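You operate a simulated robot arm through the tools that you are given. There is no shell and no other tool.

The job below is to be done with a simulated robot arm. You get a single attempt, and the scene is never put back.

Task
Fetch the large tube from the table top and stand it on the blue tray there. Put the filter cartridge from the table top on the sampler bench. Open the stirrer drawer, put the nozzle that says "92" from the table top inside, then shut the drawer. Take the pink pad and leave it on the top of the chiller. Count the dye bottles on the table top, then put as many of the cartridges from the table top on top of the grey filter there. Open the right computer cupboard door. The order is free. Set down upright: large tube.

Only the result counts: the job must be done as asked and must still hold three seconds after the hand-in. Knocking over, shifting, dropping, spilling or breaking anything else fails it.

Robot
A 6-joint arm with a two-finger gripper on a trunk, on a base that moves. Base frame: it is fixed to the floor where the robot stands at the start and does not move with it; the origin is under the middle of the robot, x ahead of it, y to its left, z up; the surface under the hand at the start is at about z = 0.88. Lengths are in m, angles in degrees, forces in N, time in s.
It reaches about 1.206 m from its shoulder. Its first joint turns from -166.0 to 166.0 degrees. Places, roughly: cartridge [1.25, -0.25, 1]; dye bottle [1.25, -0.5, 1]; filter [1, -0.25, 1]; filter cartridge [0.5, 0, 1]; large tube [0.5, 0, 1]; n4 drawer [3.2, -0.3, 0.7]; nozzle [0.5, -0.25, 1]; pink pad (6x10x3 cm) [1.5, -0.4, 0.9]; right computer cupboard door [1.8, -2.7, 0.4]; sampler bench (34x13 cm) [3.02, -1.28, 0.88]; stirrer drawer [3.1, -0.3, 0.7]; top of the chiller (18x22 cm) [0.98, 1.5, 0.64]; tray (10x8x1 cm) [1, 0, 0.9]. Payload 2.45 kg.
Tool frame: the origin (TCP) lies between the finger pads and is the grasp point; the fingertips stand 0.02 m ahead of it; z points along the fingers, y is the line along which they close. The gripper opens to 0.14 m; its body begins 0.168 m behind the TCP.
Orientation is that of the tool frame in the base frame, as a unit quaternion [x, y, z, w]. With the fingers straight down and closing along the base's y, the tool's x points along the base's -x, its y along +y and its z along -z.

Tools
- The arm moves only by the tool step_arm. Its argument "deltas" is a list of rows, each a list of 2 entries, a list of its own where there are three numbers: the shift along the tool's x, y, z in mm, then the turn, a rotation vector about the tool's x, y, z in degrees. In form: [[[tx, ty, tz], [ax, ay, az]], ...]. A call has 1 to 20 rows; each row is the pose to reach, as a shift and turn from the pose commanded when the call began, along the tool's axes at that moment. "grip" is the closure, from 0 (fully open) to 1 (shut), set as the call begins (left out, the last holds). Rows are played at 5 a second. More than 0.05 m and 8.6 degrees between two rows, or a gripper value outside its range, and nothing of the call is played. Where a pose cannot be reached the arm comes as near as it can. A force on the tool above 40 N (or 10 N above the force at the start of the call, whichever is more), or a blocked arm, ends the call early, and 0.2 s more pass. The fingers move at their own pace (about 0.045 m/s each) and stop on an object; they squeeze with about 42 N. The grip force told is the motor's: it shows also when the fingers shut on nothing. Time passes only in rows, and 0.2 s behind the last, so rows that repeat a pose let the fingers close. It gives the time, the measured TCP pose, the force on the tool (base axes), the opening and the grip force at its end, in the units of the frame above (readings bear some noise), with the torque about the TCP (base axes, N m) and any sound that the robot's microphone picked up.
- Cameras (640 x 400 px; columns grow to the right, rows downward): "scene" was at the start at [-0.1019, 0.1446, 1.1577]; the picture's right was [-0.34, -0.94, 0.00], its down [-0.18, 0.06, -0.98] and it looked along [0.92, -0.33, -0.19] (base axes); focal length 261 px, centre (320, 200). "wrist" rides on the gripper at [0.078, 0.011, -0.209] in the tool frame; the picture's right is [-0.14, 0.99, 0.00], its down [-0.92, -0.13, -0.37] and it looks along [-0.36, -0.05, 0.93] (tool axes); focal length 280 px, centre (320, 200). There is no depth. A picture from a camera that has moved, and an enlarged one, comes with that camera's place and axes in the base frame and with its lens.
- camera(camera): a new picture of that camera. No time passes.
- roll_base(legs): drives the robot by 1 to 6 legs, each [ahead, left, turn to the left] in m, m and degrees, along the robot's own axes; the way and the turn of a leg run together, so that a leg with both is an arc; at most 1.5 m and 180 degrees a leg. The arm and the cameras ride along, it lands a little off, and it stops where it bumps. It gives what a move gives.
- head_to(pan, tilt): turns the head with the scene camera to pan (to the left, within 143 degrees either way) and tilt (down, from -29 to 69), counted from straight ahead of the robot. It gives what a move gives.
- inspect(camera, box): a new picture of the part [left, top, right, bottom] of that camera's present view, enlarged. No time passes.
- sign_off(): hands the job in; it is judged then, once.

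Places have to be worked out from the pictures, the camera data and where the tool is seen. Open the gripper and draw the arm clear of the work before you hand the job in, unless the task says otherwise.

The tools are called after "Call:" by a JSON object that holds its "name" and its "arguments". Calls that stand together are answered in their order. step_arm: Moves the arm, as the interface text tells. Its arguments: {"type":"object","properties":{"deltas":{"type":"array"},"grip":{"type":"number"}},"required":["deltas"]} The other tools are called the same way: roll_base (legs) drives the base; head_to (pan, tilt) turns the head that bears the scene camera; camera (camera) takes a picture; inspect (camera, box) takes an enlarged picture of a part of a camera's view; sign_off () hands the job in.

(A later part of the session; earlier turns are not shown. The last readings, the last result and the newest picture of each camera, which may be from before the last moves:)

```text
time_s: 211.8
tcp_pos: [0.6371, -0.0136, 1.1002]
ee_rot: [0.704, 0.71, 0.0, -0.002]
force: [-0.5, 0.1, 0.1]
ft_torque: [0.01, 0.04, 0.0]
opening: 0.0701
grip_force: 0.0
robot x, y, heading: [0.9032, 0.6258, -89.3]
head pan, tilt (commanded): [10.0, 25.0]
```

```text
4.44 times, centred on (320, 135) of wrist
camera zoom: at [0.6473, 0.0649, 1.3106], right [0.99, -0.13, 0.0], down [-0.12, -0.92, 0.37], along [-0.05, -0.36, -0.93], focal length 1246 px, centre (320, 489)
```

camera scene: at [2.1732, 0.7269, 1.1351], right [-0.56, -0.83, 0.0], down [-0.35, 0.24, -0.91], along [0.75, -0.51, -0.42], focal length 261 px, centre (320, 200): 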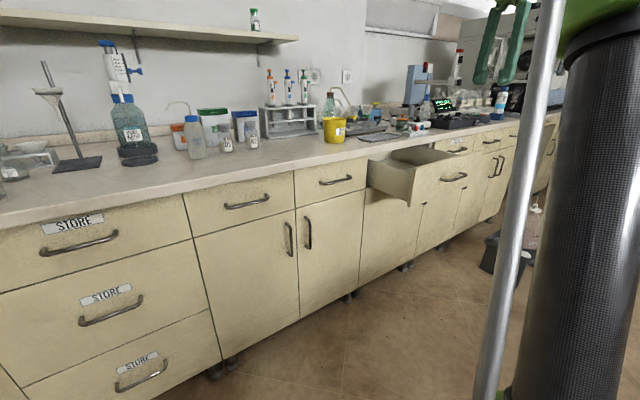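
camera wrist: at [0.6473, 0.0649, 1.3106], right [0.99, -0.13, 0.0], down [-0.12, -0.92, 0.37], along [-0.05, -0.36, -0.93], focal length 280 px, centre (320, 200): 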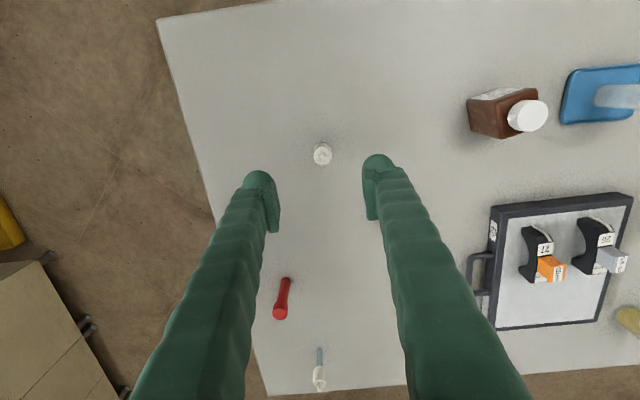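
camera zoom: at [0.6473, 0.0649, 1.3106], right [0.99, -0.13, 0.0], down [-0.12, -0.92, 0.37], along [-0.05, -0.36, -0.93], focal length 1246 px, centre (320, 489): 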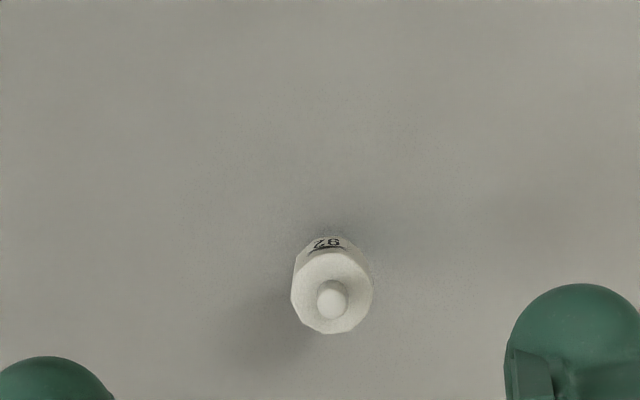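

Nozzle 92 is at (0.640, −0.016). I'll descend to its white head at z ≈ 0.931.

Call:
{"name": "step_arm", "arguments": {"deltas": [[[-2, 3, 45], [0, 0, 0]], [[-2, 3, 90], [0, 0, 0]], [[-2, 3, 130], [0, 0, 0]], [[-2, 3, 155], [0, 0, 0]], [[-2, 3, 169], [0, 0, 0]], [[-2, 3, 169], [0, 0, 0]]]}}

Call:
{"name": "camera", "arguments": {"camera": "wrist"}}

```text
time_s: 213.2
tcp_pos: [0.6386, -0.0167, 0.9297]
ee_rot: [0.705, 0.709, 0.0, -0.002]
force: [0.0, 0.3, 0.0]
ft_torque: [0.02, -0.02, 0.0]
opening: 0.0701
grip_force: 0.1
robot x, y, heading: [0.9021, 0.6263, -89.5]
head pan, tilt (commanded): [10.0, 25.0]
```

```text
taken
camera wrist: at [0.6492, 0.0619, 1.1394], right [0.99, -0.13, 0.0], down [-0.12, -0.92, 0.37], along [-0.05, -0.36, -0.93], focal length 280 px, centre (320, 200)
```

wrist: 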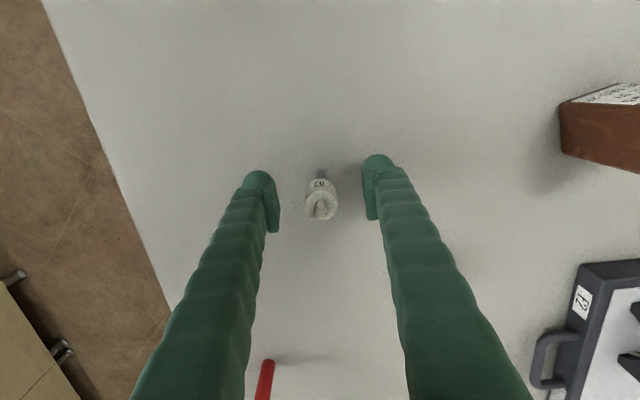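

The nozzle's head is centred between the fingers. I'll close and then lift.

Call:
{"name": "step_arm", "arguments": {"deltas": [[[0, 0, 0], [0, 0, 0]], [[0, 0, 0], [0, 0, 0]], [[0, 0, 0], [0, 0, 0]], [[0, 0, 0], [0, 0, 0]], [[0, 0, 0], [0, 0, 0]]], "grip": 1}}

Call:
{"name": "step_arm", "arguments": {"deltas": [[[0, 0, -30], [0, 0, 0]], [[0, 0, -75], [0, 0, 0]], [[0, 0, -120], [0, 0, 0]], [[0, 0, -165], [0, 0, 0]], [[0, 0, -210], [0, 0, 0]], [[0, 0, -210], [0, 0, 0]]]}}

Call:
{"name": "camera", "arguments": {"camera": "wrist"}}

```text
time_s: 214.4
tcp_pos: [0.6392, -0.0164, 0.9304]
ee_rot: [0.706, 0.709, -0.001, -0.002]
force: [-0.9, 1.2, -0.6]
ft_torque: [-0.02, 0.01, 0.05]
opening: 0.0188
grip_force: 24.6
robot x, y, heading: [0.9025, 0.6249, -89.3]
head pan, tilt (commanded): [10.0, 25.0]
```

```text
time_s: 215.8
tcp_pos: [0.6415, -0.015, 1.1425]
ee_rot: [0.705, 0.709, 0.0, -0.002]
force: [0.5, 0.0, -0.2]
ft_torque: [0.0, -0.02, 0.02]
opening: 0.019
grip_force: 25.1
robot x, y, heading: [0.9029, 0.6239, -89.4]
head pan, tilt (commanded): [10.0, 25.0]
```

```text
taken
camera wrist: at [0.6524, 0.0637, 1.3524], right [0.99, -0.13, 0.0], down [-0.12, -0.92, 0.37], along [-0.05, -0.36, -0.93], focal length 280 px, centre (320, 200)
```

wrist: 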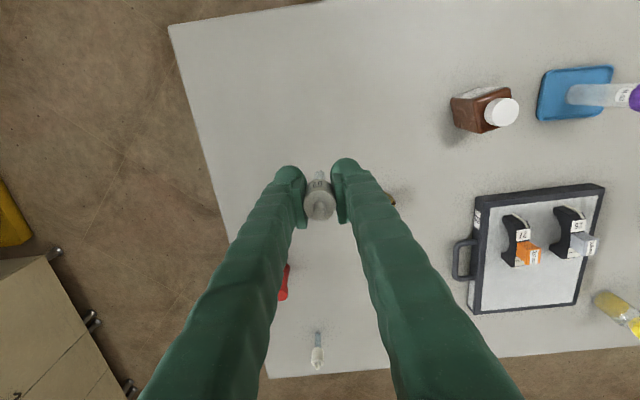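

Nozzle 92 is held. I'll centre it in front of the robot, then drive to the opened drawer and face it.

Call:
{"name": "step_arm", "arguments": {"deltas": [[[13, 45, -15], [0, 0, 0]], [[26, 90, -30], [0, 0, 0]], [[39, 135, -45], [0, 0, 0]], [[52, 180, -60], [0, 0, 0]], [[64, 230, -60], [0, 0, 0]], [[64, 230, -60], [0, 0, 0]]]}}

Call:
{"name": "roll_base", "arguments": {"legs": [[0, 1.18, 0], [0, 0, 89.4], [0, -0.8, 0]]}}

Call:
{"name": "head_to", "arguments": {"pan": -10, "tilt": 30}}

Call:
{"name": "camera", "arguments": {"camera": "scene"}}

Call:
{"name": "camera", "arguments": {"camera": "wrist"}}

```text
refused: row 5 steps farther than a row can; nothing moved
```

```text
time_s: 229.8
tcp_pos: [2.7978, -0.4028, 1.1416]
ee_rot: [-0.033, 0.999, -0.002, 0.0]
force: [0.3, -0.4, -0.4]
ft_torque: [0.01, 0.01, 0.0]
opening: 0.019
grip_force: 25.0
robot x, y, heading: [2.1445, -0.1785, 4.0]
head pan, tilt (commanded): [10.0, 25.0]
```

```text
time_s: 230.6
tcp_pos: [2.7956, -0.4041, 1.1417]
ee_rot: [-0.032, 0.999, -0.001, -0.001]
force: [-0.5, -0.6, 0.0]
ft_torque: [-0.02, 0.01, 0.02]
opening: 0.0188
grip_force: 24.8
robot x, y, heading: [2.1426, -0.1844, 4.1]
head pan, tilt (commanded): [-10.0, 30.0]
```

```text
taken
camera scene: at [2.0328, -0.0295, 1.1272], right [-0.1, -0.99, 0.0], down [-0.5, 0.05, -0.87], along [0.86, -0.09, -0.5], focal length 261 px, centre (320, 200)
```

scene: 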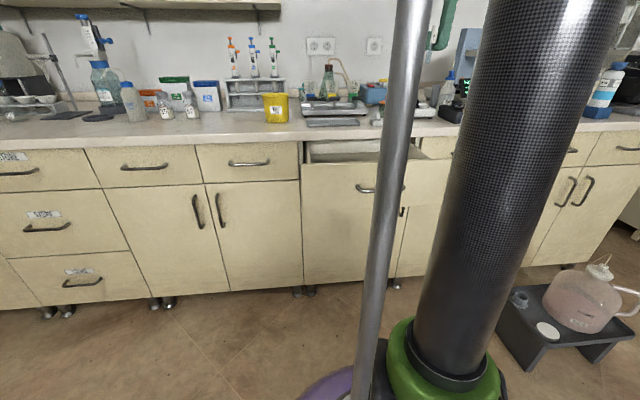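

```text
taken
camera wrist: at [2.7184, -0.3966, 1.352], right [0.07, 1.0, 0.0], down [0.93, -0.07, 0.37], along [0.37, -0.03, -0.93], focal length 280 px, centre (320, 200)
```

wrist: 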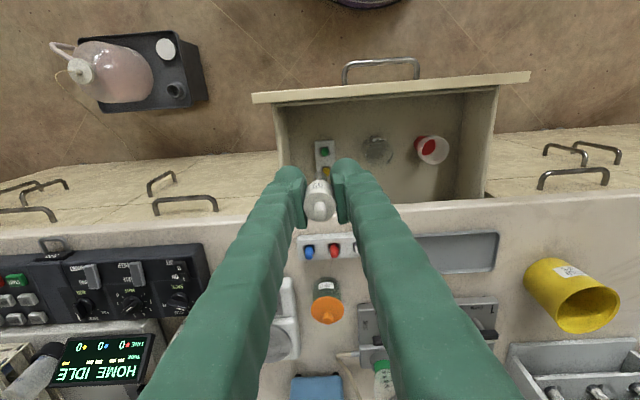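

The arm move was refused (a row was too long), but the drive went fine with the arm as it was. I'll zoom into the drawer from here.

Call:
{"name": "inspect", "arguments": {"camera": "wrist", "box": [250, 50, 540, 220]}}

```text
2.21 times, centred on (395, 135) of wrist
camera zoom: at [2.7184, -0.3966, 1.352], right [0.07, 1.0, 0.0], down [0.93, -0.07, 0.37], along [0.37, -0.03, -0.93], focal length 619 px, centre (154, 343)
```

zoom: 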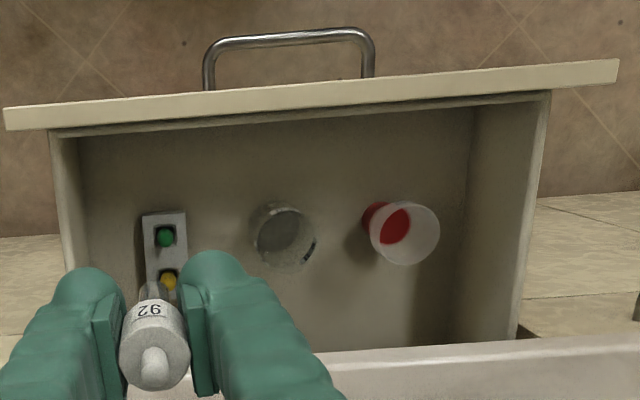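

The free spot between panel, glass and cup is at about (2.782, −0.218). I'll move above it and come down to z ≈ 0.85 for a check.

Call:
{"name": "step_arm", "arguments": {"deltas": [[[0, 45, 0], [0, 0, 0]], [[1, 90, 0], [0, 0, 0]], [[1, 135, 0], [0, 0, 0]], [[2, 175, 10], [0, 0, 0]], [[2, 186, 50], [0, 0, 0]], [[2, 186, 95], [0, 0, 0]], [[2, 186, 140], [0, 0, 0]], [[2, 186, 140], [0, 0, 0]]]}}

Call:
{"name": "camera", "arguments": {"camera": "wrist"}}

Call:
{"name": "inspect", "arguments": {"camera": "wrist", "box": [180, 40, 440, 220]}}

```text
time_s: 232.4
tcp_pos: [2.7836, -0.2186, 1.0009]
ee_rot: [-0.033, 0.999, -0.001, -0.002]
force: [0.2, -0.8, 0.1]
ft_torque: [-0.02, 0.02, -0.02]
opening: 0.0189
grip_force: 25.4
robot x, y, heading: [2.1447, -0.1813, 4.2]
head pan, tilt (commanded): [-10.0, 30.0]
```

```text
taken
camera wrist: at [2.7043, -0.2118, 1.2113], right [0.07, 1.0, 0.0], down [0.93, -0.07, 0.37], along [0.37, -0.03, -0.93], focal length 280 px, centre (320, 200)
```

wrist: 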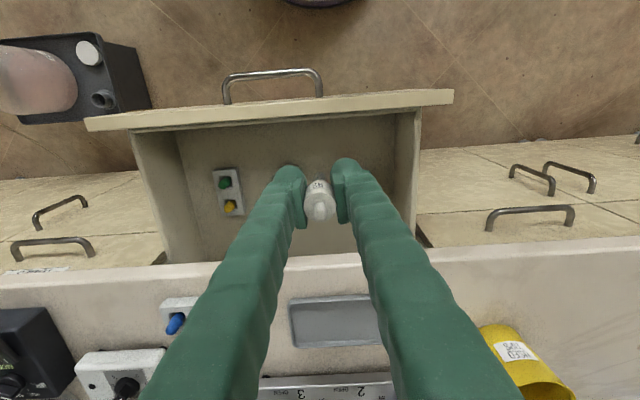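

```text
2.22 times, centred on (310, 130) of wrist
camera zoom: at [2.7043, -0.2118, 1.2113], right [0.07, 1.0, 0.0], down [0.93, -0.07, 0.37], along [0.37, -0.03, -0.93], focal length 623 px, centre (342, 356)
```

zoom: 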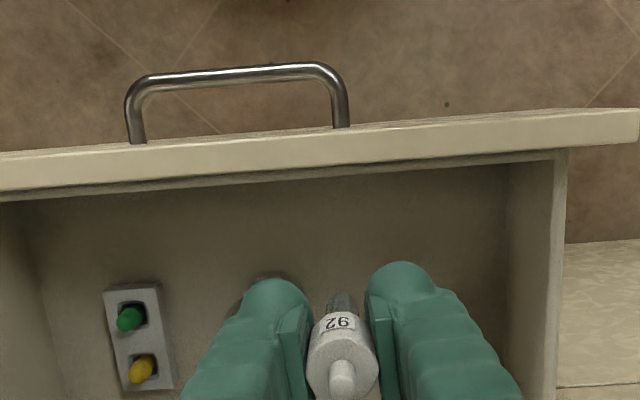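

Alignment with the free spot looks good. I'll lower the nozzle into the drawer to z ≈ 0.76, then fine-step to contact.

Call:
{"name": "step_arm", "arguments": {"deltas": [[[0, 0, 45], [0, 0, 0]], [[0, 0, 90], [0, 0, 0]], [[0, 0, 135], [0, 0, 0]], [[0, 0, 175], [0, 0, 0]], [[0, 0, 205], [0, 0, 0]], [[0, 0, 230], [0, 0, 0]], [[0, 0, 240], [0, 0, 0]], [[0, 0, 240], [0, 0, 0]]]}}

Call:
{"name": "camera", "arguments": {"camera": "wrist"}}

```text
time_s: 234.2
tcp_pos: [2.7843, -0.2185, 0.7615]
ee_rot: [-0.032, 0.999, -0.002, -0.002]
force: [1.1, 0.4, -0.6]
ft_torque: [-0.01, 0.02, 0.02]
opening: 0.019
grip_force: 25.0
robot x, y, heading: [2.1444, -0.1816, 4.0]
head pan, tilt (commanded): [-10.0, 30.0]
```

```text
taken
camera wrist: at [2.7052, -0.2116, 0.9724], right [0.07, 1.0, 0.0], down [0.93, -0.07, 0.37], along [0.37, -0.03, -0.93], focal length 280 px, centre (320, 200)
```

wrist: 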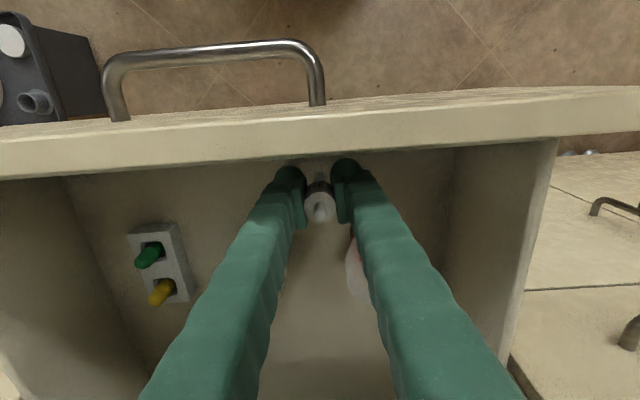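

No contact yet. I'll continue downward in small steps.

Call:
{"name": "step_arm", "arguments": {"deltas": [[[0, 0, 4], [0, 0, 0]], [[0, 0, 8], [0, 0, 0]], [[0, 0, 12], [0, 0, 0]], [[0, 0, 15], [0, 0, 0]]]}}

```text
time_s: 235.2
tcp_pos: [2.7817, -0.2191, 0.7487]
ee_rot: [-0.032, 0.999, -0.001, -0.001]
force: [0.9, 0.2, 9.6]
ft_torque: [-0.01, -0.08, -0.01]
opening: 0.0186
grip_force: 25.0
robot x, y, heading: [2.1442, -0.18, 4.1]
head pan, tilt (commanded): [-10.0, 30.0]
```

The nozzle's tip touches the drawer floor (9.6 N). I'll ease up 1.5 mm and open the fingers modestly.

Call:
{"name": "step_arm", "arguments": {"deltas": [[[0, 0, -1], [0, 0, 0]], [[0, 0, -1.5], [0, 0, 0]]]}}

Call:
{"name": "step_arm", "arguments": {"deltas": [[[0, 0, 0], [0, 0, 0]], [[0, 0, 0], [0, 0, 0]], [[0, 0, 0], [0, 0, 0]], [[0, 0, 0], [0, 0, 0]]], "grip": 0.6}}

Call:
{"name": "camera", "arguments": {"camera": "wrist"}}

```text
time_s: 235.8
tcp_pos: [2.7822, -0.2205, 0.7491]
ee_rot: [-0.032, 0.999, -0.002, -0.001]
force: [0.5, -0.5, -0.8]
ft_torque: [0.03, 0.02, -0.03]
opening: 0.0192
grip_force: 24.6
robot x, y, heading: [2.1453, -0.1808, 4.1]
head pan, tilt (commanded): [-10.0, 30.0]
```

```text
time_s: 236.8
tcp_pos: [2.7828, -0.2201, 0.749]
ee_rot: [-0.032, 0.999, -0.002, -0.001]
force: [-0.5, -0.2, -0.2]
ft_torque: [0.0, 0.0, 0.04]
opening: 0.0561
grip_force: 0.1
robot x, y, heading: [2.143, -0.1855, 4.0]
head pan, tilt (commanded): [-10.0, 30.0]
```

```text
taken
camera wrist: at [2.7032, -0.213, 0.959], right [0.07, 1.0, 0.0], down [0.93, -0.07, 0.37], along [0.37, -0.03, -0.93], focal length 280 px, centre (320, 200)
```

wrist: 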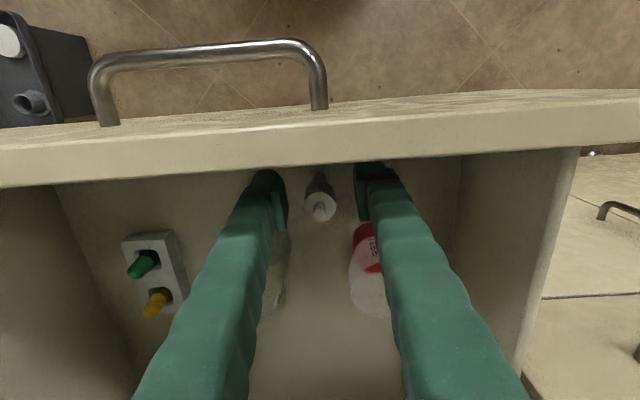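

The nozzle stands by itself in the drawer. I'll lift the hand straight out.

Call:
{"name": "step_arm", "arguments": {"deltas": [[[0, 0, -30], [0, 0, 0]], [[0, 0, -75], [0, 0, 0]], [[0, 0, -120], [0, 0, 0]], [[0, 0, -165], [0, 0, 0]], [[0, 0, -210], [0, 0, 0]], [[0, 0, -255], [0, 0, 0]], [[0, 0, -255], [0, 0, 0]]]}}

Call:
{"name": "camera", "arguments": {"camera": "wrist"}}

Call:
{"name": "inspect", "arguments": {"camera": "wrist", "box": [180, 40, 440, 220]}}

```text
time_s: 238.4
tcp_pos: [2.7826, -0.2182, 1.008]
ee_rot: [-0.033, 0.999, -0.001, 0.0]
force: [0.7, 0.1, -0.7]
ft_torque: [0.0, 0.01, -0.03]
opening: 0.0557
grip_force: 0.1
robot x, y, heading: [2.1475, -0.1794, 3.9]
head pan, tilt (commanded): [-10.0, 30.0]
```

```text
taken
camera wrist: at [2.7042, -0.2118, 1.2176], right [0.07, 1.0, 0.0], down [0.93, -0.07, 0.37], along [0.37, -0.03, -0.93], focal length 280 px, centre (320, 200)
```

wrist: 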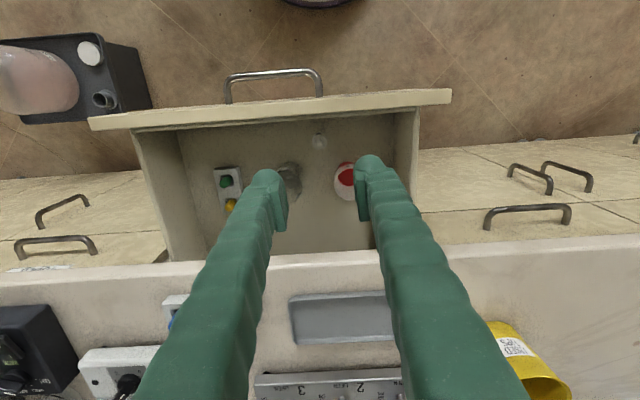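

```text
2.22 times, centred on (310, 130) of wrist
camera zoom: at [2.7042, -0.2118, 1.2176], right [0.07, 1.0, 0.0], down [0.93, -0.07, 0.37], along [0.37, -0.03, -0.93], focal length 623 px, centre (342, 356)
```

zoom: 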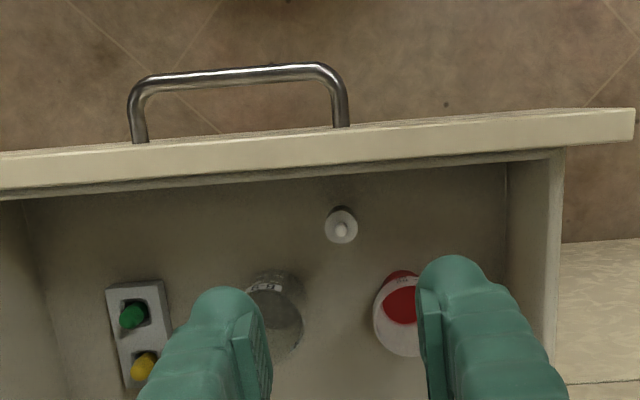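

The nozzle stands clear of the other items. To shut the drawer I'll push on its handle bar with closed, downward-pointing fingers. First I'll back the base 10 cm for reach and straighten it.

Call:
{"name": "step_arm", "arguments": {"deltas": [[[0, 0, -40], [0, 0, 0]], [[40, -10, -60], [0, 0, 0]], [[80, -20, -60], [0, 0, 0]], [[80, -20, -60], [0, 0, 0]]], "grip": 1}}

Call:
{"name": "roll_base", "arguments": {"legs": [[-0.1, 0, 0], [0, 0, -4]]}}

Call:
{"name": "camera", "arguments": {"camera": "wrist"}}

```text
time_s: 239.4
tcp_pos: [2.7045, -0.2441, 1.0641]
ee_rot: [-0.033, 0.999, -0.002, -0.001]
force: [-0.5, 0.3, 0.0]
ft_torque: [0.01, 0.04, -0.03]
opening: 0.0
grip_force: 25.1
robot x, y, heading: [2.1474, -0.1864, 3.9]
head pan, tilt (commanded): [-10.0, 30.0]
```

```text
time_s: 241.0
tcp_pos: [2.6014, -0.2904, 1.064]
ee_rot: [0.003, 1.0, -0.001, -0.001]
force: [-0.4, -0.1, -0.3]
ft_torque: [0.01, 0.0, -0.02]
opening: 0.0
grip_force: 29.5
robot x, y, heading: [2.0475, -0.1877, -0.1]
head pan, tilt (commanded): [-10.0, 30.0]
```

```text
taken
camera wrist: at [2.5234, -0.2769, 1.2744], right [0.14, 0.99, 0.0], down [0.92, -0.13, 0.37], along [0.36, -0.06, -0.93], focal length 280 px, centre (320, 200)
```

wrist: 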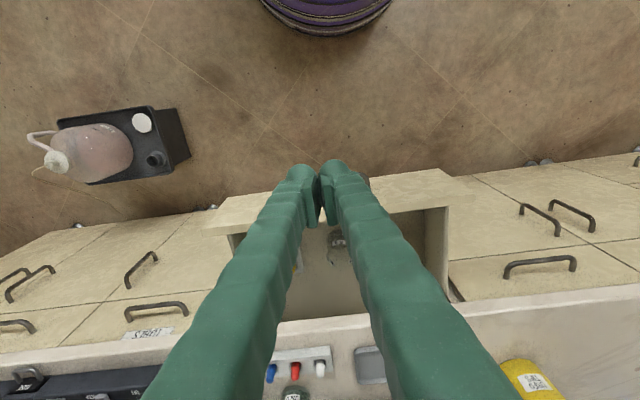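

I'll shift to y ≈ −0.245 and lower the closed fingers in front of the handle bar to z ≈ 0.775.

Call:
{"name": "step_arm", "arguments": {"deltas": [[[0, 22, 20], [0, 0, 0]], [[0, 45, 45], [0, 0, 0]], [[0, 45, 90], [0, 0, 0]], [[0, 45, 135], [0, 0, 0]], [[0, 45, 180], [0, 0, 0]], [[0, 45, 225], [0, 0, 0]], [[0, 45, 265], [0, 0, 0]], [[0, 45, 289], [0, 0, 0]], [[0, 45, 289], [0, 0, 0]]]}}

Call:
{"name": "camera", "arguments": {"camera": "wrist"}}

```text
time_s: 243.0
tcp_pos: [2.6017, -0.2447, 0.7751]
ee_rot: [0.003, 1.0, -0.002, -0.002]
force: [-1.1, 0.0, 0.1]
ft_torque: [0.0, 0.0, 0.02]
opening: 0.0002
grip_force: 28.6
robot x, y, heading: [2.046, -0.1875, -0.2]
head pan, tilt (commanded): [-10.0, 30.0]
```

```text
taken
camera wrist: at [2.5225, -0.232, 0.9848], right [0.14, 0.99, 0.0], down [0.92, -0.13, 0.37], along [0.36, -0.06, -0.93], focal length 280 px, centre (320, 200)
```

wrist: 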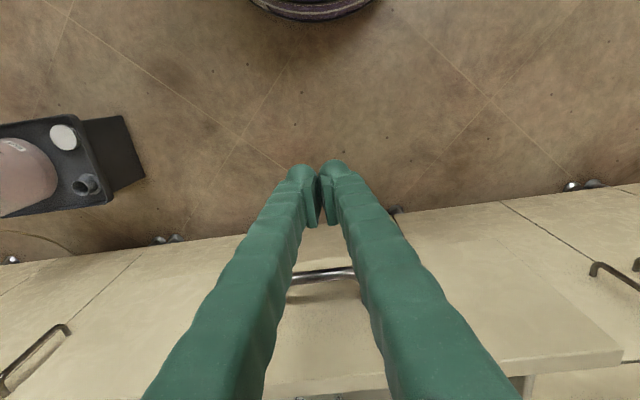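

The fingers are in front of the bar. I'll push slowly along +x.

Call:
{"name": "step_arm", "arguments": {"deltas": [[[-12, 0, 0], [0, 0, 0]], [[-24, 0, 0], [0, 0, 0]], [[-34, 0, 0], [0, 0, 0]], [[-40, 0, 0], [0, 0, 0]], [[-44, 0, 0], [0, 0, 0]], [[-48, 0, 0], [0, 0, 0]], [[-52, 0, 0], [0, 0, 0]], [[-56, 0, 0], [0, 0, 0]], [[-60, 0, 0], [0, 0, 0]], [[-65, 0, 0], [0, 0, 0]], [[-71, 0, 0], [0, 0, 0]], [[-77, 0, 0], [0, 0, 0]], [[-84, 0, 0], [0, 0, 0]], [[-91, 0, 0], [0, 0, 0]], [[-98, 0, 0], [0, 0, 0]], [[-105, 0, 0], [0, 0, 0]], [[-112, 0, 0], [0, 0, 0]], [[-119, 0, 0], [0, 0, 0]], [[-126, 0, 0], [0, 0, 0]], [[-133, 0, 0], [0, 0, 0]]]}}

Call:
{"name": "camera", "arguments": {"camera": "wrist"}}

```text
time_s: 247.2
tcp_pos: [2.7356, -0.2461, 0.7759]
ee_rot: [0.002, 1.0, -0.002, -0.001]
force: [0.1, -0.8, 1.3]
ft_torque: [0.0, 0.0, 0.01]
opening: 0.0
grip_force: 29.8
robot x, y, heading: [2.0443, -0.1893, -0.1]
head pan, tilt (commanded): [-10.0, 30.0]
```

```text
taken
camera wrist: at [2.6567, -0.2332, 0.9858], right [0.14, 0.99, 0.0], down [0.92, -0.13, 0.37], along [0.36, -0.06, -0.93], focal length 280 px, centre (320, 200)
```

wrist: 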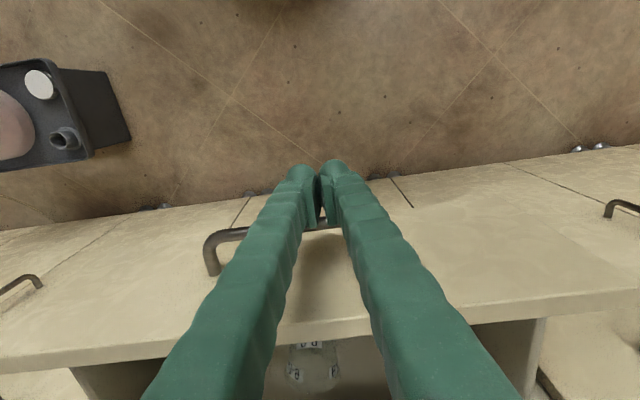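

The drawer is closing smoothly. I'll continue pushing at the same slow pace.

Call:
{"name": "step_arm", "arguments": {"deltas": [[[-4, 0, 0], [0, 0, 0]], [[-9, 0, 0], [0, 0, 0]], [[-15, 0, 0], [0, 0, 0]], [[-22, 0, 0], [0, 0, 0]], [[-29, 0, 0], [0, 0, 0]], [[-36, 0, 0], [0, 0, 0]], [[-43, 0, 0], [0, 0, 0]], [[-50, 0, 0], [0, 0, 0]], [[-57, 0, 0], [0, 0, 0]], [[-64, 0, 0], [0, 0, 0]], [[-71, 0, 0], [0, 0, 0]], [[-78, 0, 0], [0, 0, 0]], [[-85, 0, 0], [0, 0, 0]], [[-92, 0, 0], [0, 0, 0]], [[-99, 0, 0], [0, 0, 0]], [[-106, 0, 0], [0, 0, 0]], [[-112, 0, 0], [0, 0, 0]], [[-118, 0, 0], [0, 0, 0]], [[-123, 0, 0], [0, 0, 0]], [[-127, 0, 0], [0, 0, 0]]]}}

Call:
{"name": "camera", "arguments": {"camera": "wrist"}}

```text
time_s: 251.4
tcp_pos: [2.8606, -0.2462, 0.7744]
ee_rot: [0.002, 1.0, -0.001, -0.002]
force: [-1.0, -0.1, 0.1]
ft_torque: [0.01, 0.01, -0.01]
opening: 0.0
grip_force: 28.9
robot x, y, heading: [2.044, -0.1906, 0.1]
head pan, tilt (commanded): [-10.0, 30.0]
```

```text
taken
camera wrist: at [2.7824, -0.2337, 0.9848], right [0.14, 0.99, 0.0], down [0.92, -0.13, 0.37], along [0.36, -0.06, -0.93], focal length 280 px, centre (320, 200)
```

wrist: 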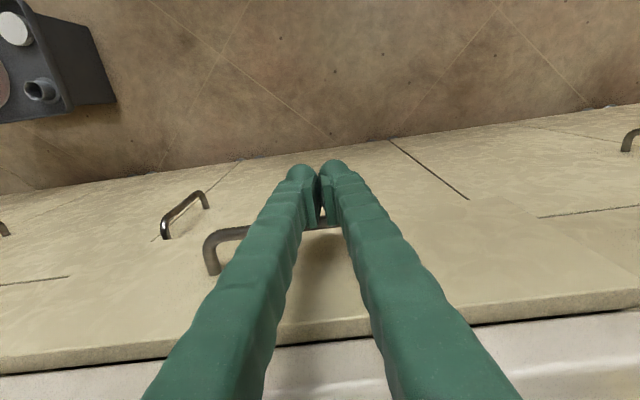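

The bar is at about x 2.887 now, so some 36 mm remain. I'll push on slowly until it stops at the closed position.

Call:
{"name": "step_arm", "arguments": {"deltas": [[[-4, 0, 0], [0, 0, 0]], [[-8, 0, 0], [0, 0, 0]], [[-12, 0, 0], [0, 0, 0]], [[-16, 0, 0], [0, 0, 0]], [[-20, 0, 0], [0, 0, 0]], [[-24, 0, 0], [0, 0, 0]], [[-28, 0, 0], [0, 0, 0]], [[-31, 0, 0], [0, 0, 0]], [[-34, 0, 0], [0, 0, 0]], [[-36, 0, 0], [0, 0, 0]], [[-38, 0, 0], [0, 0, 0]], [[-40, 0, 0], [0, 0, 0]], [[-42, 0, 0], [0, 0, 0]]]}}

Call:
{"name": "camera", "arguments": {"camera": "wrist"}}

Call:
{"name": "camera", "arguments": {"camera": "scene"}}

```text
time_s: 254.0
tcp_pos: [2.8955, -0.2479, 0.7749]
ee_rot: [0.004, 1.0, -0.002, -0.004]
force: [-5.5, 1.9, -4.0]
ft_torque: [-0.02, 0.08, 0.03]
opening: 0.0065
grip_force: 29.4
robot x, y, heading: [2.0426, -0.1839, -0.2]
head pan, tilt (commanded): [-10.0, 30.0]
stopped in row 12: the force on the tool passed its limit at 46 N (the readings are from after the stop); the commanded pose is now the measured one
```

```text
taken
camera wrist: at [2.8191, -0.235, 0.9844], right [0.14, 0.99, 0.0], down [0.92, -0.13, 0.36], along [0.36, -0.06, -0.93], focal length 280 px, centre (320, 200)
```

wrist: 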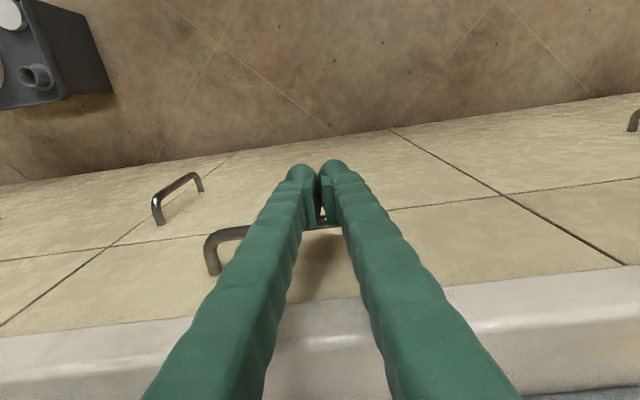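

```text
taken
camera scene: at [1.9459, -0.0288, 1.1271], right [-0.17, -0.98, 0.0], down [-0.49, 0.09, -0.87], along [0.85, -0.15, -0.5], focal length 261 px, centre (320, 200)
```

scene: 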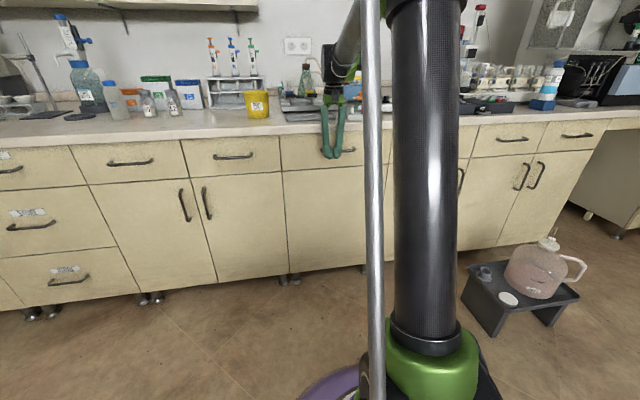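

The push stopped firmly and the front is flush with its neighbours, so the drawer is shut. I'll back the hand off and raise it, then check the drawer front.

Call:
{"name": "step_arm", "arguments": {"deltas": [[[30, 0, 0], [0, 0, 0]], [[70, 0, 0], [0, 0, 0]], [[110, 0, 0], [0, 0, 0]], [[150, 0, -20], [0, 0, 0]], [[190, 0, -60], [0, 0, 0]], [[230, 0, -90], [0, 0, 0]], [[260, 0, -130], [0, 0, 0]], [[280, 0, -170], [0, 0, 0]], [[300, 0, -210], [0, 0, 0]], [[310, 0, -250], [0, 0, 0]], [[310, 0, -295], [0, 0, 0]], [[310, 0, -340], [0, 0, 0]], [[310, 0, -380], [0, 0, 0]], [[310, 0, -380], [0, 0, 0]]]}}

Call:
{"name": "head_to", "arguments": {"pan": 5, "tilt": 20}}

Call:
{"name": "camera", "arguments": {"camera": "scene"}}

Call:
{"name": "inspect", "arguments": {"camera": "scene", "box": [340, 120, 520, 250]}}

Call:
{"name": "camera", "arguments": {"camera": "wrist"}}

```text
refused: row 5 steps farther than a row can; nothing moved
```

```text
time_s: 254.8
tcp_pos: [2.898, -0.2469, 0.7734]
ee_rot: [0.002, 1.0, -0.001, -0.003]
force: [-11.6, -1.9, -9.1]
ft_torque: [-0.01, 0.23, -0.01]
opening: 0.0058
grip_force: 29.4
robot x, y, heading: [2.048, -0.1887, 0.1]
head pan, tilt (commanded): [5.0, 20.0]
```

```text
taken
camera scene: at [1.9496, -0.0051, 1.1432], right [0.09, -1.0, 0.0], down [-0.34, -0.03, -0.94], along [0.94, 0.08, -0.34], focal length 261 px, centre (320, 200)
```

scene: 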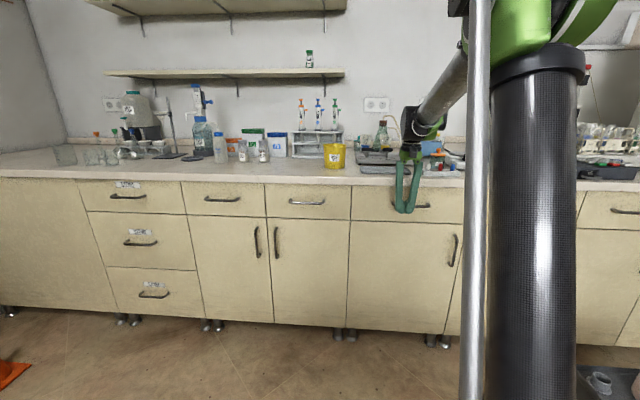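

```text
3.08 times, centred on (430, 185) of scene
camera zoom: at [1.9496, -0.0051, 1.1432], right [0.09, -1.0, 0.0], down [-0.34, -0.03, -0.94], along [0.94, 0.08, -0.34], focal length 804 px, centre (-18, 246)
```

zoom: 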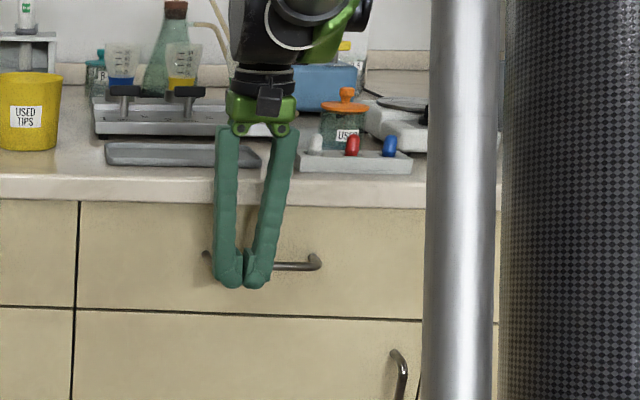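

```text
taken
camera wrist: at [2.8192, -0.235, 0.9845], right [0.14, 0.99, 0.0], down [0.92, -0.13, 0.36], along [0.36, -0.06, -0.93], focal length 280 px, centre (320, 200)
```

wrist: 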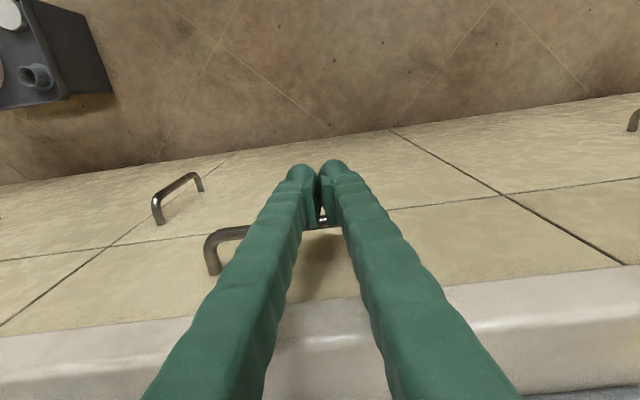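

The retreat was refused because of a row that was too long. I'll repeat it with shorter rows.

Call:
{"name": "step_arm", "arguments": {"deltas": [[[30, 0, 0], [0, 0, 0]], [[70, 0, 0], [0, 0, 0]], [[110, 0, 0], [0, 0, 0]], [[145, 0, -20], [0, 0, 0]], [[175, 0, -50], [0, 0, 0]], [[205, 0, -85], [0, 0, 0]], [[230, 0, -120], [0, 0, 0]], [[250, 0, -160], [0, 0, 0]], [[265, 0, -200], [0, 0, 0]], [[275, 0, -240], [0, 0, 0]], [[280, 0, -285], [0, 0, 0]], [[280, 0, -330], [0, 0, 0]], [[280, 0, -370], [0, 0, 0]], [[280, 0, -370], [0, 0, 0]]]}}

Call:
{"name": "camera", "arguments": {"camera": "scene"}}

Call:
{"name": "inspect", "arguments": {"camera": "scene", "box": [330, 120, 480, 250]}}

Call:
{"name": "camera", "arguments": {"camera": "wrist"}}

```text
time_s: 257.8
tcp_pos: [2.6199, -0.2474, 1.1436]
ee_rot: [0.003, 1.0, -0.002, -0.004]
force: [1.2, 0.2, -0.4]
ft_torque: [-0.01, 0.02, -0.01]
opening: 0.0
grip_force: 29.3
robot x, y, heading: [2.0452, -0.1889, -0.1]
head pan, tilt (commanded): [5.0, 20.0]
```

```text
taken
camera scene: at [1.9495, -0.005, 1.1432], right [0.09, -1.0, 0.0], down [-0.34, -0.03, -0.94], along [0.94, 0.08, -0.34], focal length 261 px, centre (320, 200)
```

scene: 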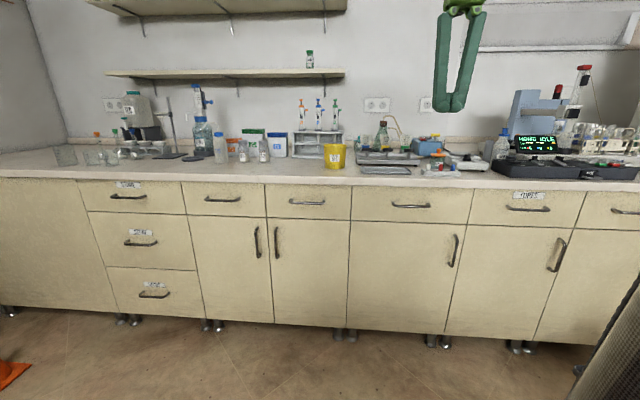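

```text
3.08 times, centred on (405, 185) of scene
camera zoom: at [1.9495, -0.005, 1.1432], right [0.09, -1.0, 0.0], down [-0.34, -0.03, -0.94], along [0.94, 0.08, -0.34], focal length 804 px, centre (58, 246)
```

zoom: 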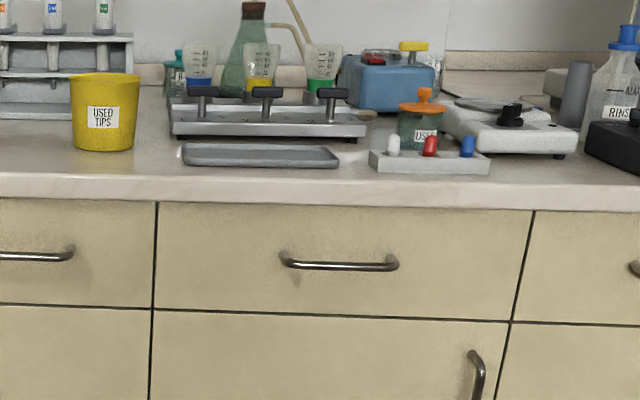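

```text
taken
camera wrist: at [2.5422, -0.2352, 1.3546], right [0.14, 0.99, 0.0], down [0.92, -0.13, 0.36], along [0.36, -0.06, -0.93], focal length 280 px, centre (320, 200)
```

wrist: 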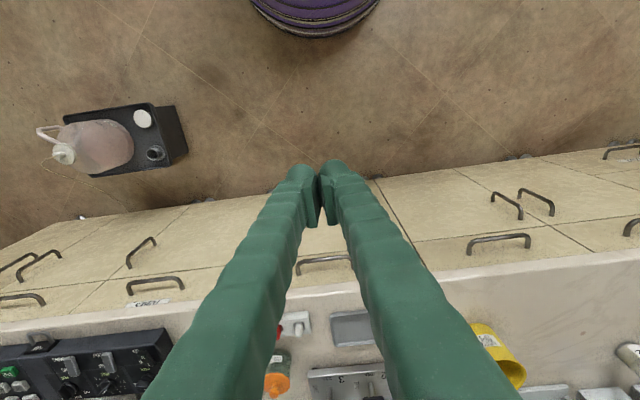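

The drawer is shut with nozzle 92 inside, and everything on the bench looks untouched. Next the pink pad: I'll turn round to face the table's far end.

Call:
{"name": "roll_base", "arguments": {"legs": [[0, 0, 90], [0, 0, 90]]}}

Call:
{"name": "head_to", "arguments": {"pan": 0, "tilt": 25}}

Call:
{"name": "camera", "arguments": {"camera": "scene"}}

Call:
{"name": "camera", "arguments": {"camera": "wrist"}}

```text
time_s: 265.8
tcp_pos: [1.4721, -0.1266, 1.1448]
ee_rot: [1.0, -0.006, 0.004, -0.001]
force: [0.5, -0.4, -0.2]
ft_torque: [0.06, 0.01, 0.01]
opening: 0.0
grip_force: 29.5
robot x, y, heading: [2.0422, -0.1893, 179.5]
head pan, tilt (commanded): [5.0, 20.0]
```

```text
time_s: 266.5
tcp_pos: [1.4735, -0.1272, 1.1441]
ee_rot: [1.0, -0.007, 0.005, -0.001]
force: [-0.1, -0.1, -0.5]
ft_torque: [0.0, -0.01, -0.02]
opening: 0.0
grip_force: 29.4
robot x, y, heading: [2.0451, -0.1887, 179.5]
head pan, tilt (commanded): [0.0, 25.0]
```

```text
taken
camera scene: at [2.1427, -0.3641, 1.1351], right [0.01, 1.0, 0.0], down [0.42, 0.0, -0.91], along [-0.91, 0.01, -0.42], focal length 261 px, centre (320, 200)
```

scene: 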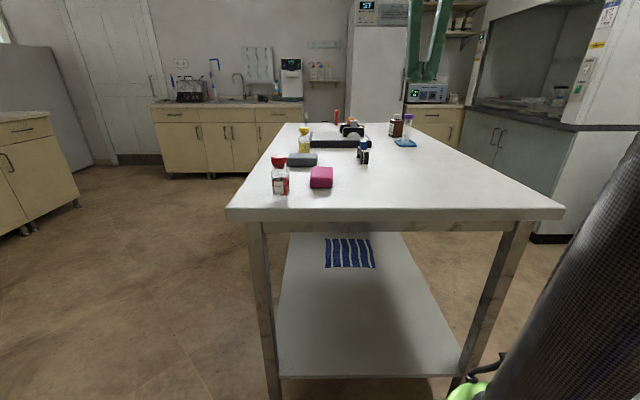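

```text
taken
camera wrist: at [1.549, -0.1386, 1.3542], right [-0.15, -0.99, 0.0], down [-0.92, 0.14, 0.36], along [-0.36, 0.06, -0.93], focal length 280 px, centre (320, 200)
```

wrist: 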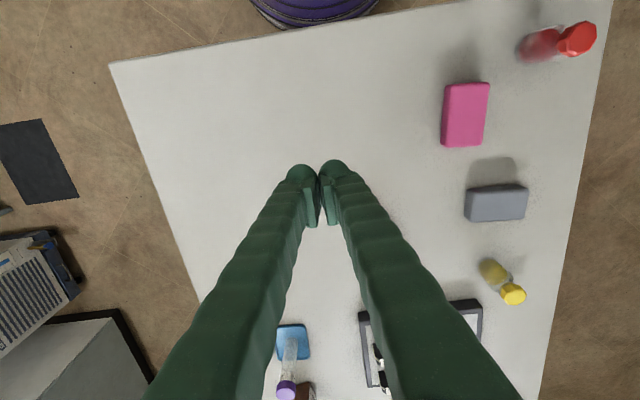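

Call:
{"name": "inspect", "arguments": {"camera": "wrist", "box": [410, 0, 610, 240]}}

Call:
{"name": "inspect", "arguments": {"camera": "scene", "box": [240, 100, 440, 220]}}

```text
1.67 times, centred on (510, 120) of wrist
camera zoom: at [1.549, -0.1386, 1.3542], right [-0.15, -0.99, 0.0], down [-0.92, 0.14, 0.36], along [-0.36, 0.06, -0.93], focal length 467 px, centre (3, 333)
```

zoom: 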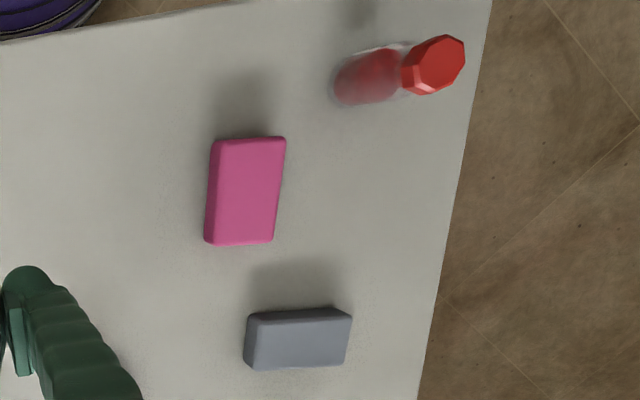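

```text
3.20 times, centred on (340, 160) of scene
camera zoom: at [2.1427, -0.3641, 1.1351], right [0.01, 1.0, 0.0], down [0.42, 0.0, -0.91], along [-0.91, 0.01, -0.42], focal length 836 px, centre (256, 328)
```

zoom: 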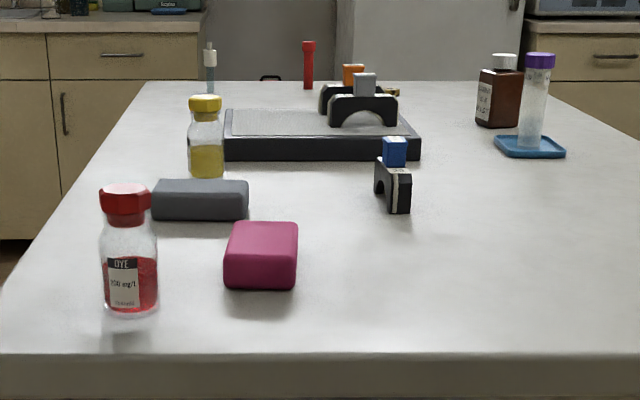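

The red bottle is labelled DYE, which supports the count of two (red and yellow). The pink pad's centre is at about (1.478, −0.351), long side along x. I'll move above it with the fingers open to 9 cm.

Call:
{"name": "step_arm", "arguments": {"deltas": [[[2, 42, 0], [0, 0, 1]], [[3, 84, 0], [0, 0, 2]], [[5, 126, 10], [0, 0, 2.9]], [[7, 168, 30], [0, 0, 2.9]], [[8, 205, 55], [0, 0, 2.9]], [[8, 223, 90], [0, 0, 2.9]], [[8, 223, 120], [0, 0, 2.9]], [[8, 223, 120], [0, 0, 2.9]]], "grip": 0.36}}

Call:
{"name": "camera", "arguments": {"camera": "wrist"}}

```text
time_s: 268.3
tcp_pos: [1.4794, -0.3499, 1.0245]
ee_rot: [1.0, -0.031, 0.003, -0.002]
force: [-0.1, 0.4, -0.3]
ft_torque: [0.0, -0.01, 0.02]
opening: 0.0896
grip_force: 0.0
robot x, y, heading: [2.0442, -0.1866, 179.6]
head pan, tilt (commanded): [0.0, 25.0]
```

```text
taken
camera wrist: at [1.5552, -0.3662, 1.2354], right [-0.2, -0.98, 0.0], down [-0.91, 0.19, 0.36], along [-0.35, 0.08, -0.93], focal length 280 px, centre (320, 200)
```

wrist: 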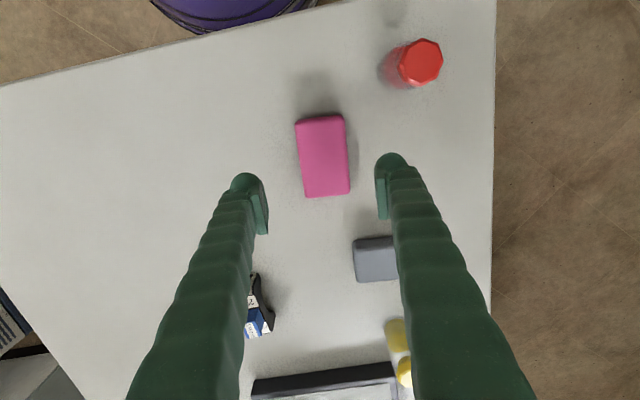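

The pad's centre refines to (1.482, −0.356), turned a few degrees more. I'll correct and descend to z ≈ 0.907.

Call:
{"name": "step_arm", "arguments": {"deltas": [[[2, 5, 30], [0, 0, 2.8]], [[2.6, 5.7, 65], [0, 0, 2.8]], [[2.6, 5.7, 95], [0, 0, 2.8]], [[2.6, 5.7, 110], [0, 0, 2.8]], [[2.6, 5.7, 117], [0, 0, 2.8]], [[2.6, 5.7, 117], [0, 0, 2.8]]]}}

Call:
{"name": "camera", "arguments": {"camera": "wrist"}}

Call:
{"name": "inspect", "arguments": {"camera": "scene", "box": [240, 130, 400, 220]}}

```text
time_s: 269.7
tcp_pos: [1.4817, -0.3549, 0.9072]
ee_rot: [0.998, -0.056, 0.004, -0.002]
force: [0.5, 0.0, 0.7]
ft_torque: [-0.02, 0.02, 0.01]
opening: 0.0897
grip_force: 0.1
robot x, y, heading: [2.0463, -0.1883, 179.6]
head pan, tilt (commanded): [0.0, 25.0]
```

```text
taken
camera wrist: at [1.5563, -0.3748, 1.1178], right [-0.25, -0.97, 0.0], down [-0.9, 0.23, 0.36], along [-0.35, 0.09, -0.93], focal length 280 px, centre (320, 200)
```

wrist: 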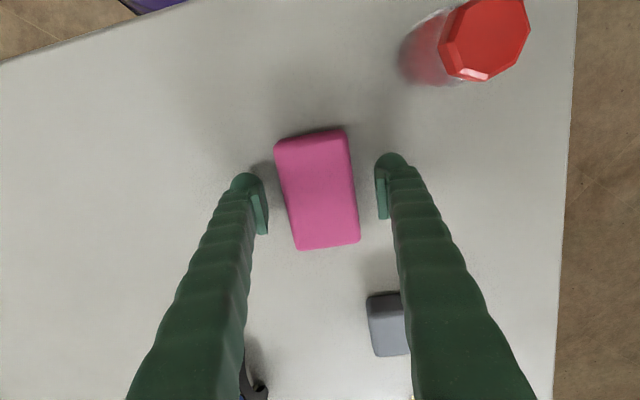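

```text
4.00 times, centred on (320, 175) of scene
camera zoom: at [2.1427, -0.3641, 1.1351], right [0.01, 1.0, 0.0], down [0.42, 0.0, -0.91], along [-0.91, 0.01, -0.42], focal length 1044 px, centre (320, 300)
```

zoom: 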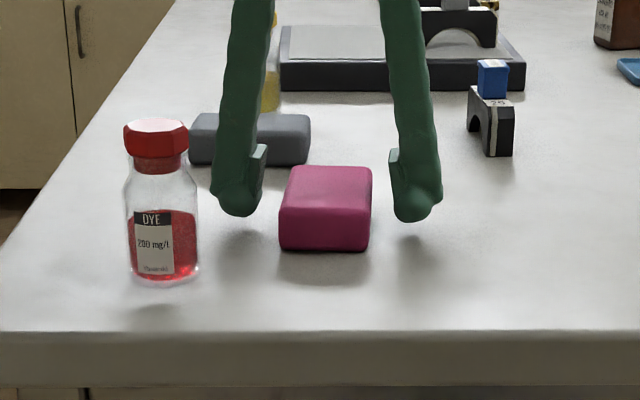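

The pad lies centred between the fingers. I'll close and lift it.

Call:
{"name": "step_arm", "arguments": {"deltas": [[[0, 0, 0], [0, 0, 0]], [[0, 0, 0], [0, 0, 0]], [[0, 0, 0], [0, 0, 0]], [[0, 0, 0], [0, 0, 0]], [[0, 0, 0], [0, 0, 0]]], "grip": 1}}

Call:
{"name": "step_arm", "arguments": {"deltas": [[[0, 0, -25], [0, 0, 0]], [[0, 0, -65], [0, 0, 0]], [[0, 0, -110], [0, 0, 0]], [[0, 0, -155], [0, 0, 0]], [[0, 0, -200], [0, 0, 0]], [[0, 0, -200], [0, 0, 0]]]}}

Call:
{"name": "camera", "arguments": {"camera": "wrist"}}

Call:
{"name": "camera", "arguments": {"camera": "scene"}}

```text
time_s: 270.9
tcp_pos: [1.4808, -0.356, 0.9078]
ee_rot: [0.998, -0.056, 0.004, -0.002]
force: [0.9, 0.0, 0.9]
ft_torque: [-0.03, 0.0, 0.06]
opening: 0.0562
grip_force: 42.5
robot x, y, heading: [2.0459, -0.1895, 179.4]
head pan, tilt (commanded): [0.0, 25.0]
```

```text
time_s: 272.3
tcp_pos: [1.4809, -0.3577, 1.1099]
ee_rot: [0.998, -0.056, 0.004, -0.002]
force: [-0.5, -0.3, 0.1]
ft_torque: [-0.04, 0.01, -0.02]
opening: 0.0562
grip_force: 41.9
robot x, y, heading: [2.0489, -0.1912, 179.5]
head pan, tilt (commanded): [0.0, 25.0]
```

```text
taken
camera wrist: at [1.5555, -0.3768, 1.3204], right [-0.25, -0.97, 0.0], down [-0.9, 0.23, 0.36], along [-0.35, 0.09, -0.93], focal length 280 px, centre (320, 200)
```

wrist: 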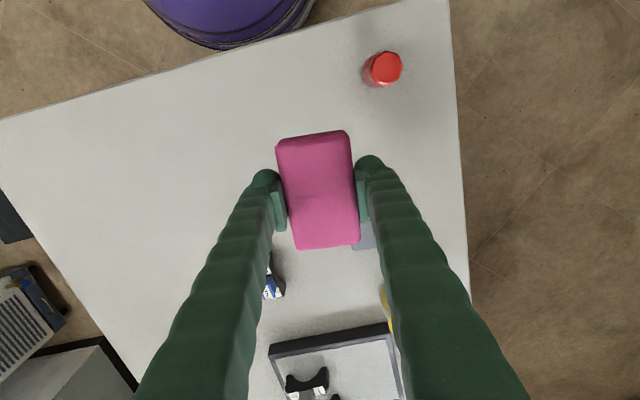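

```text
taken
camera scene: at [2.1427, -0.3641, 1.1351], right [0.01, 1.0, 0.0], down [0.42, 0.0, -0.91], along [-0.91, 0.01, -0.42], focal length 261 px, centre (320, 200)
```

scene: 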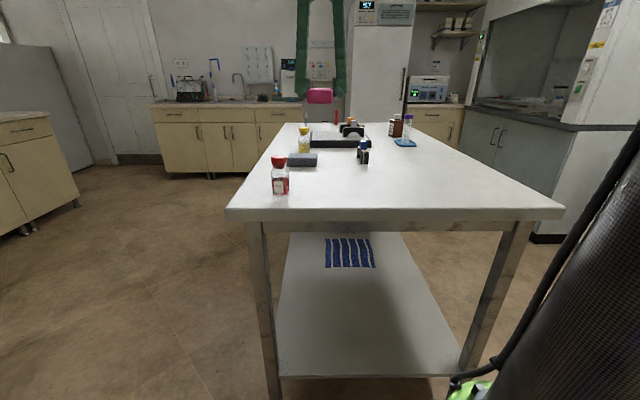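

The pad is held securely. I'll drive north and around to the chiller, turning in the open area before approaching it.

Call:
{"name": "roll_base", "arguments": {"legs": [[0, -0.92, 0], [0.6, 0, 0], [0, 0, -89.5]]}}

Call:
{"name": "head_to", "arguments": {"pan": 15, "tilt": 30}}

Call:
{"name": "camera", "arguments": {"camera": "scene"}}

Call:
{"name": "camera", "arguments": {"camera": "wrist"}}

```text
time_s: 283.6
tcp_pos: [1.268, 1.2518, 1.1092]
ee_rot: [-0.682, 0.732, -0.004, -0.001]
force: [-0.6, -0.7, -0.1]
ft_torque: [0.03, -0.01, 0.0]
opening: 0.0562
grip_force: 42.0
robot x, y, heading: [1.4594, 0.6912, 92.0]
head pan, tilt (commanded): [0.0, 25.0]
```

```text
time_s: 284.4
tcp_pos: [1.2667, 1.2511, 1.1108]
ee_rot: [-0.682, 0.731, -0.003, -0.002]
force: [0.2, -0.7, -0.3]
ft_torque: [-0.01, 0.04, -0.01]
opening: 0.0562
grip_force: 41.9
robot x, y, heading: [1.4587, 0.695, 91.9]
head pan, tilt (commanded): [15.0, 30.0]
```

```text
taken
camera scene: at [1.2641, 0.5858, 1.1271], right [0.96, 0.29, 0.0], down [0.15, -0.48, -0.87], along [-0.25, 0.83, -0.5], focal length 261 px, centre (320, 200)
```

scene: 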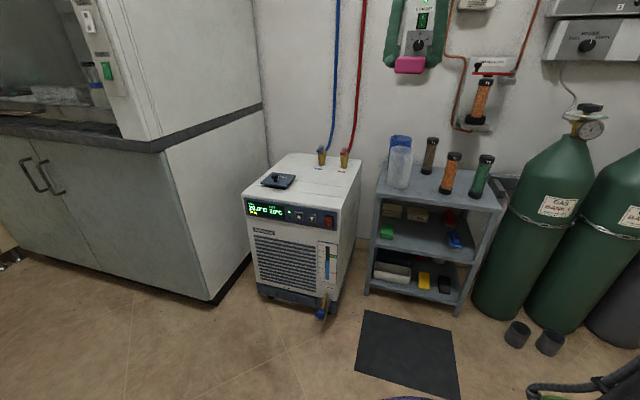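

```text
taken
camera wrist: at [1.2495, 1.1761, 1.3201], right [-0.98, 0.21, 0.0], down [0.19, 0.91, 0.36], along [0.08, 0.35, -0.93], focal length 280 px, centre (320, 200)
```

wrist: 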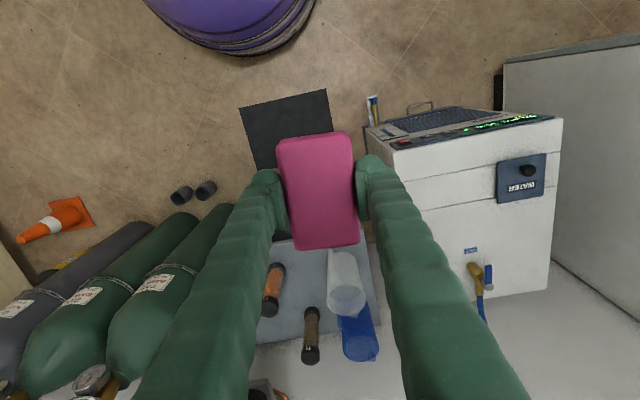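

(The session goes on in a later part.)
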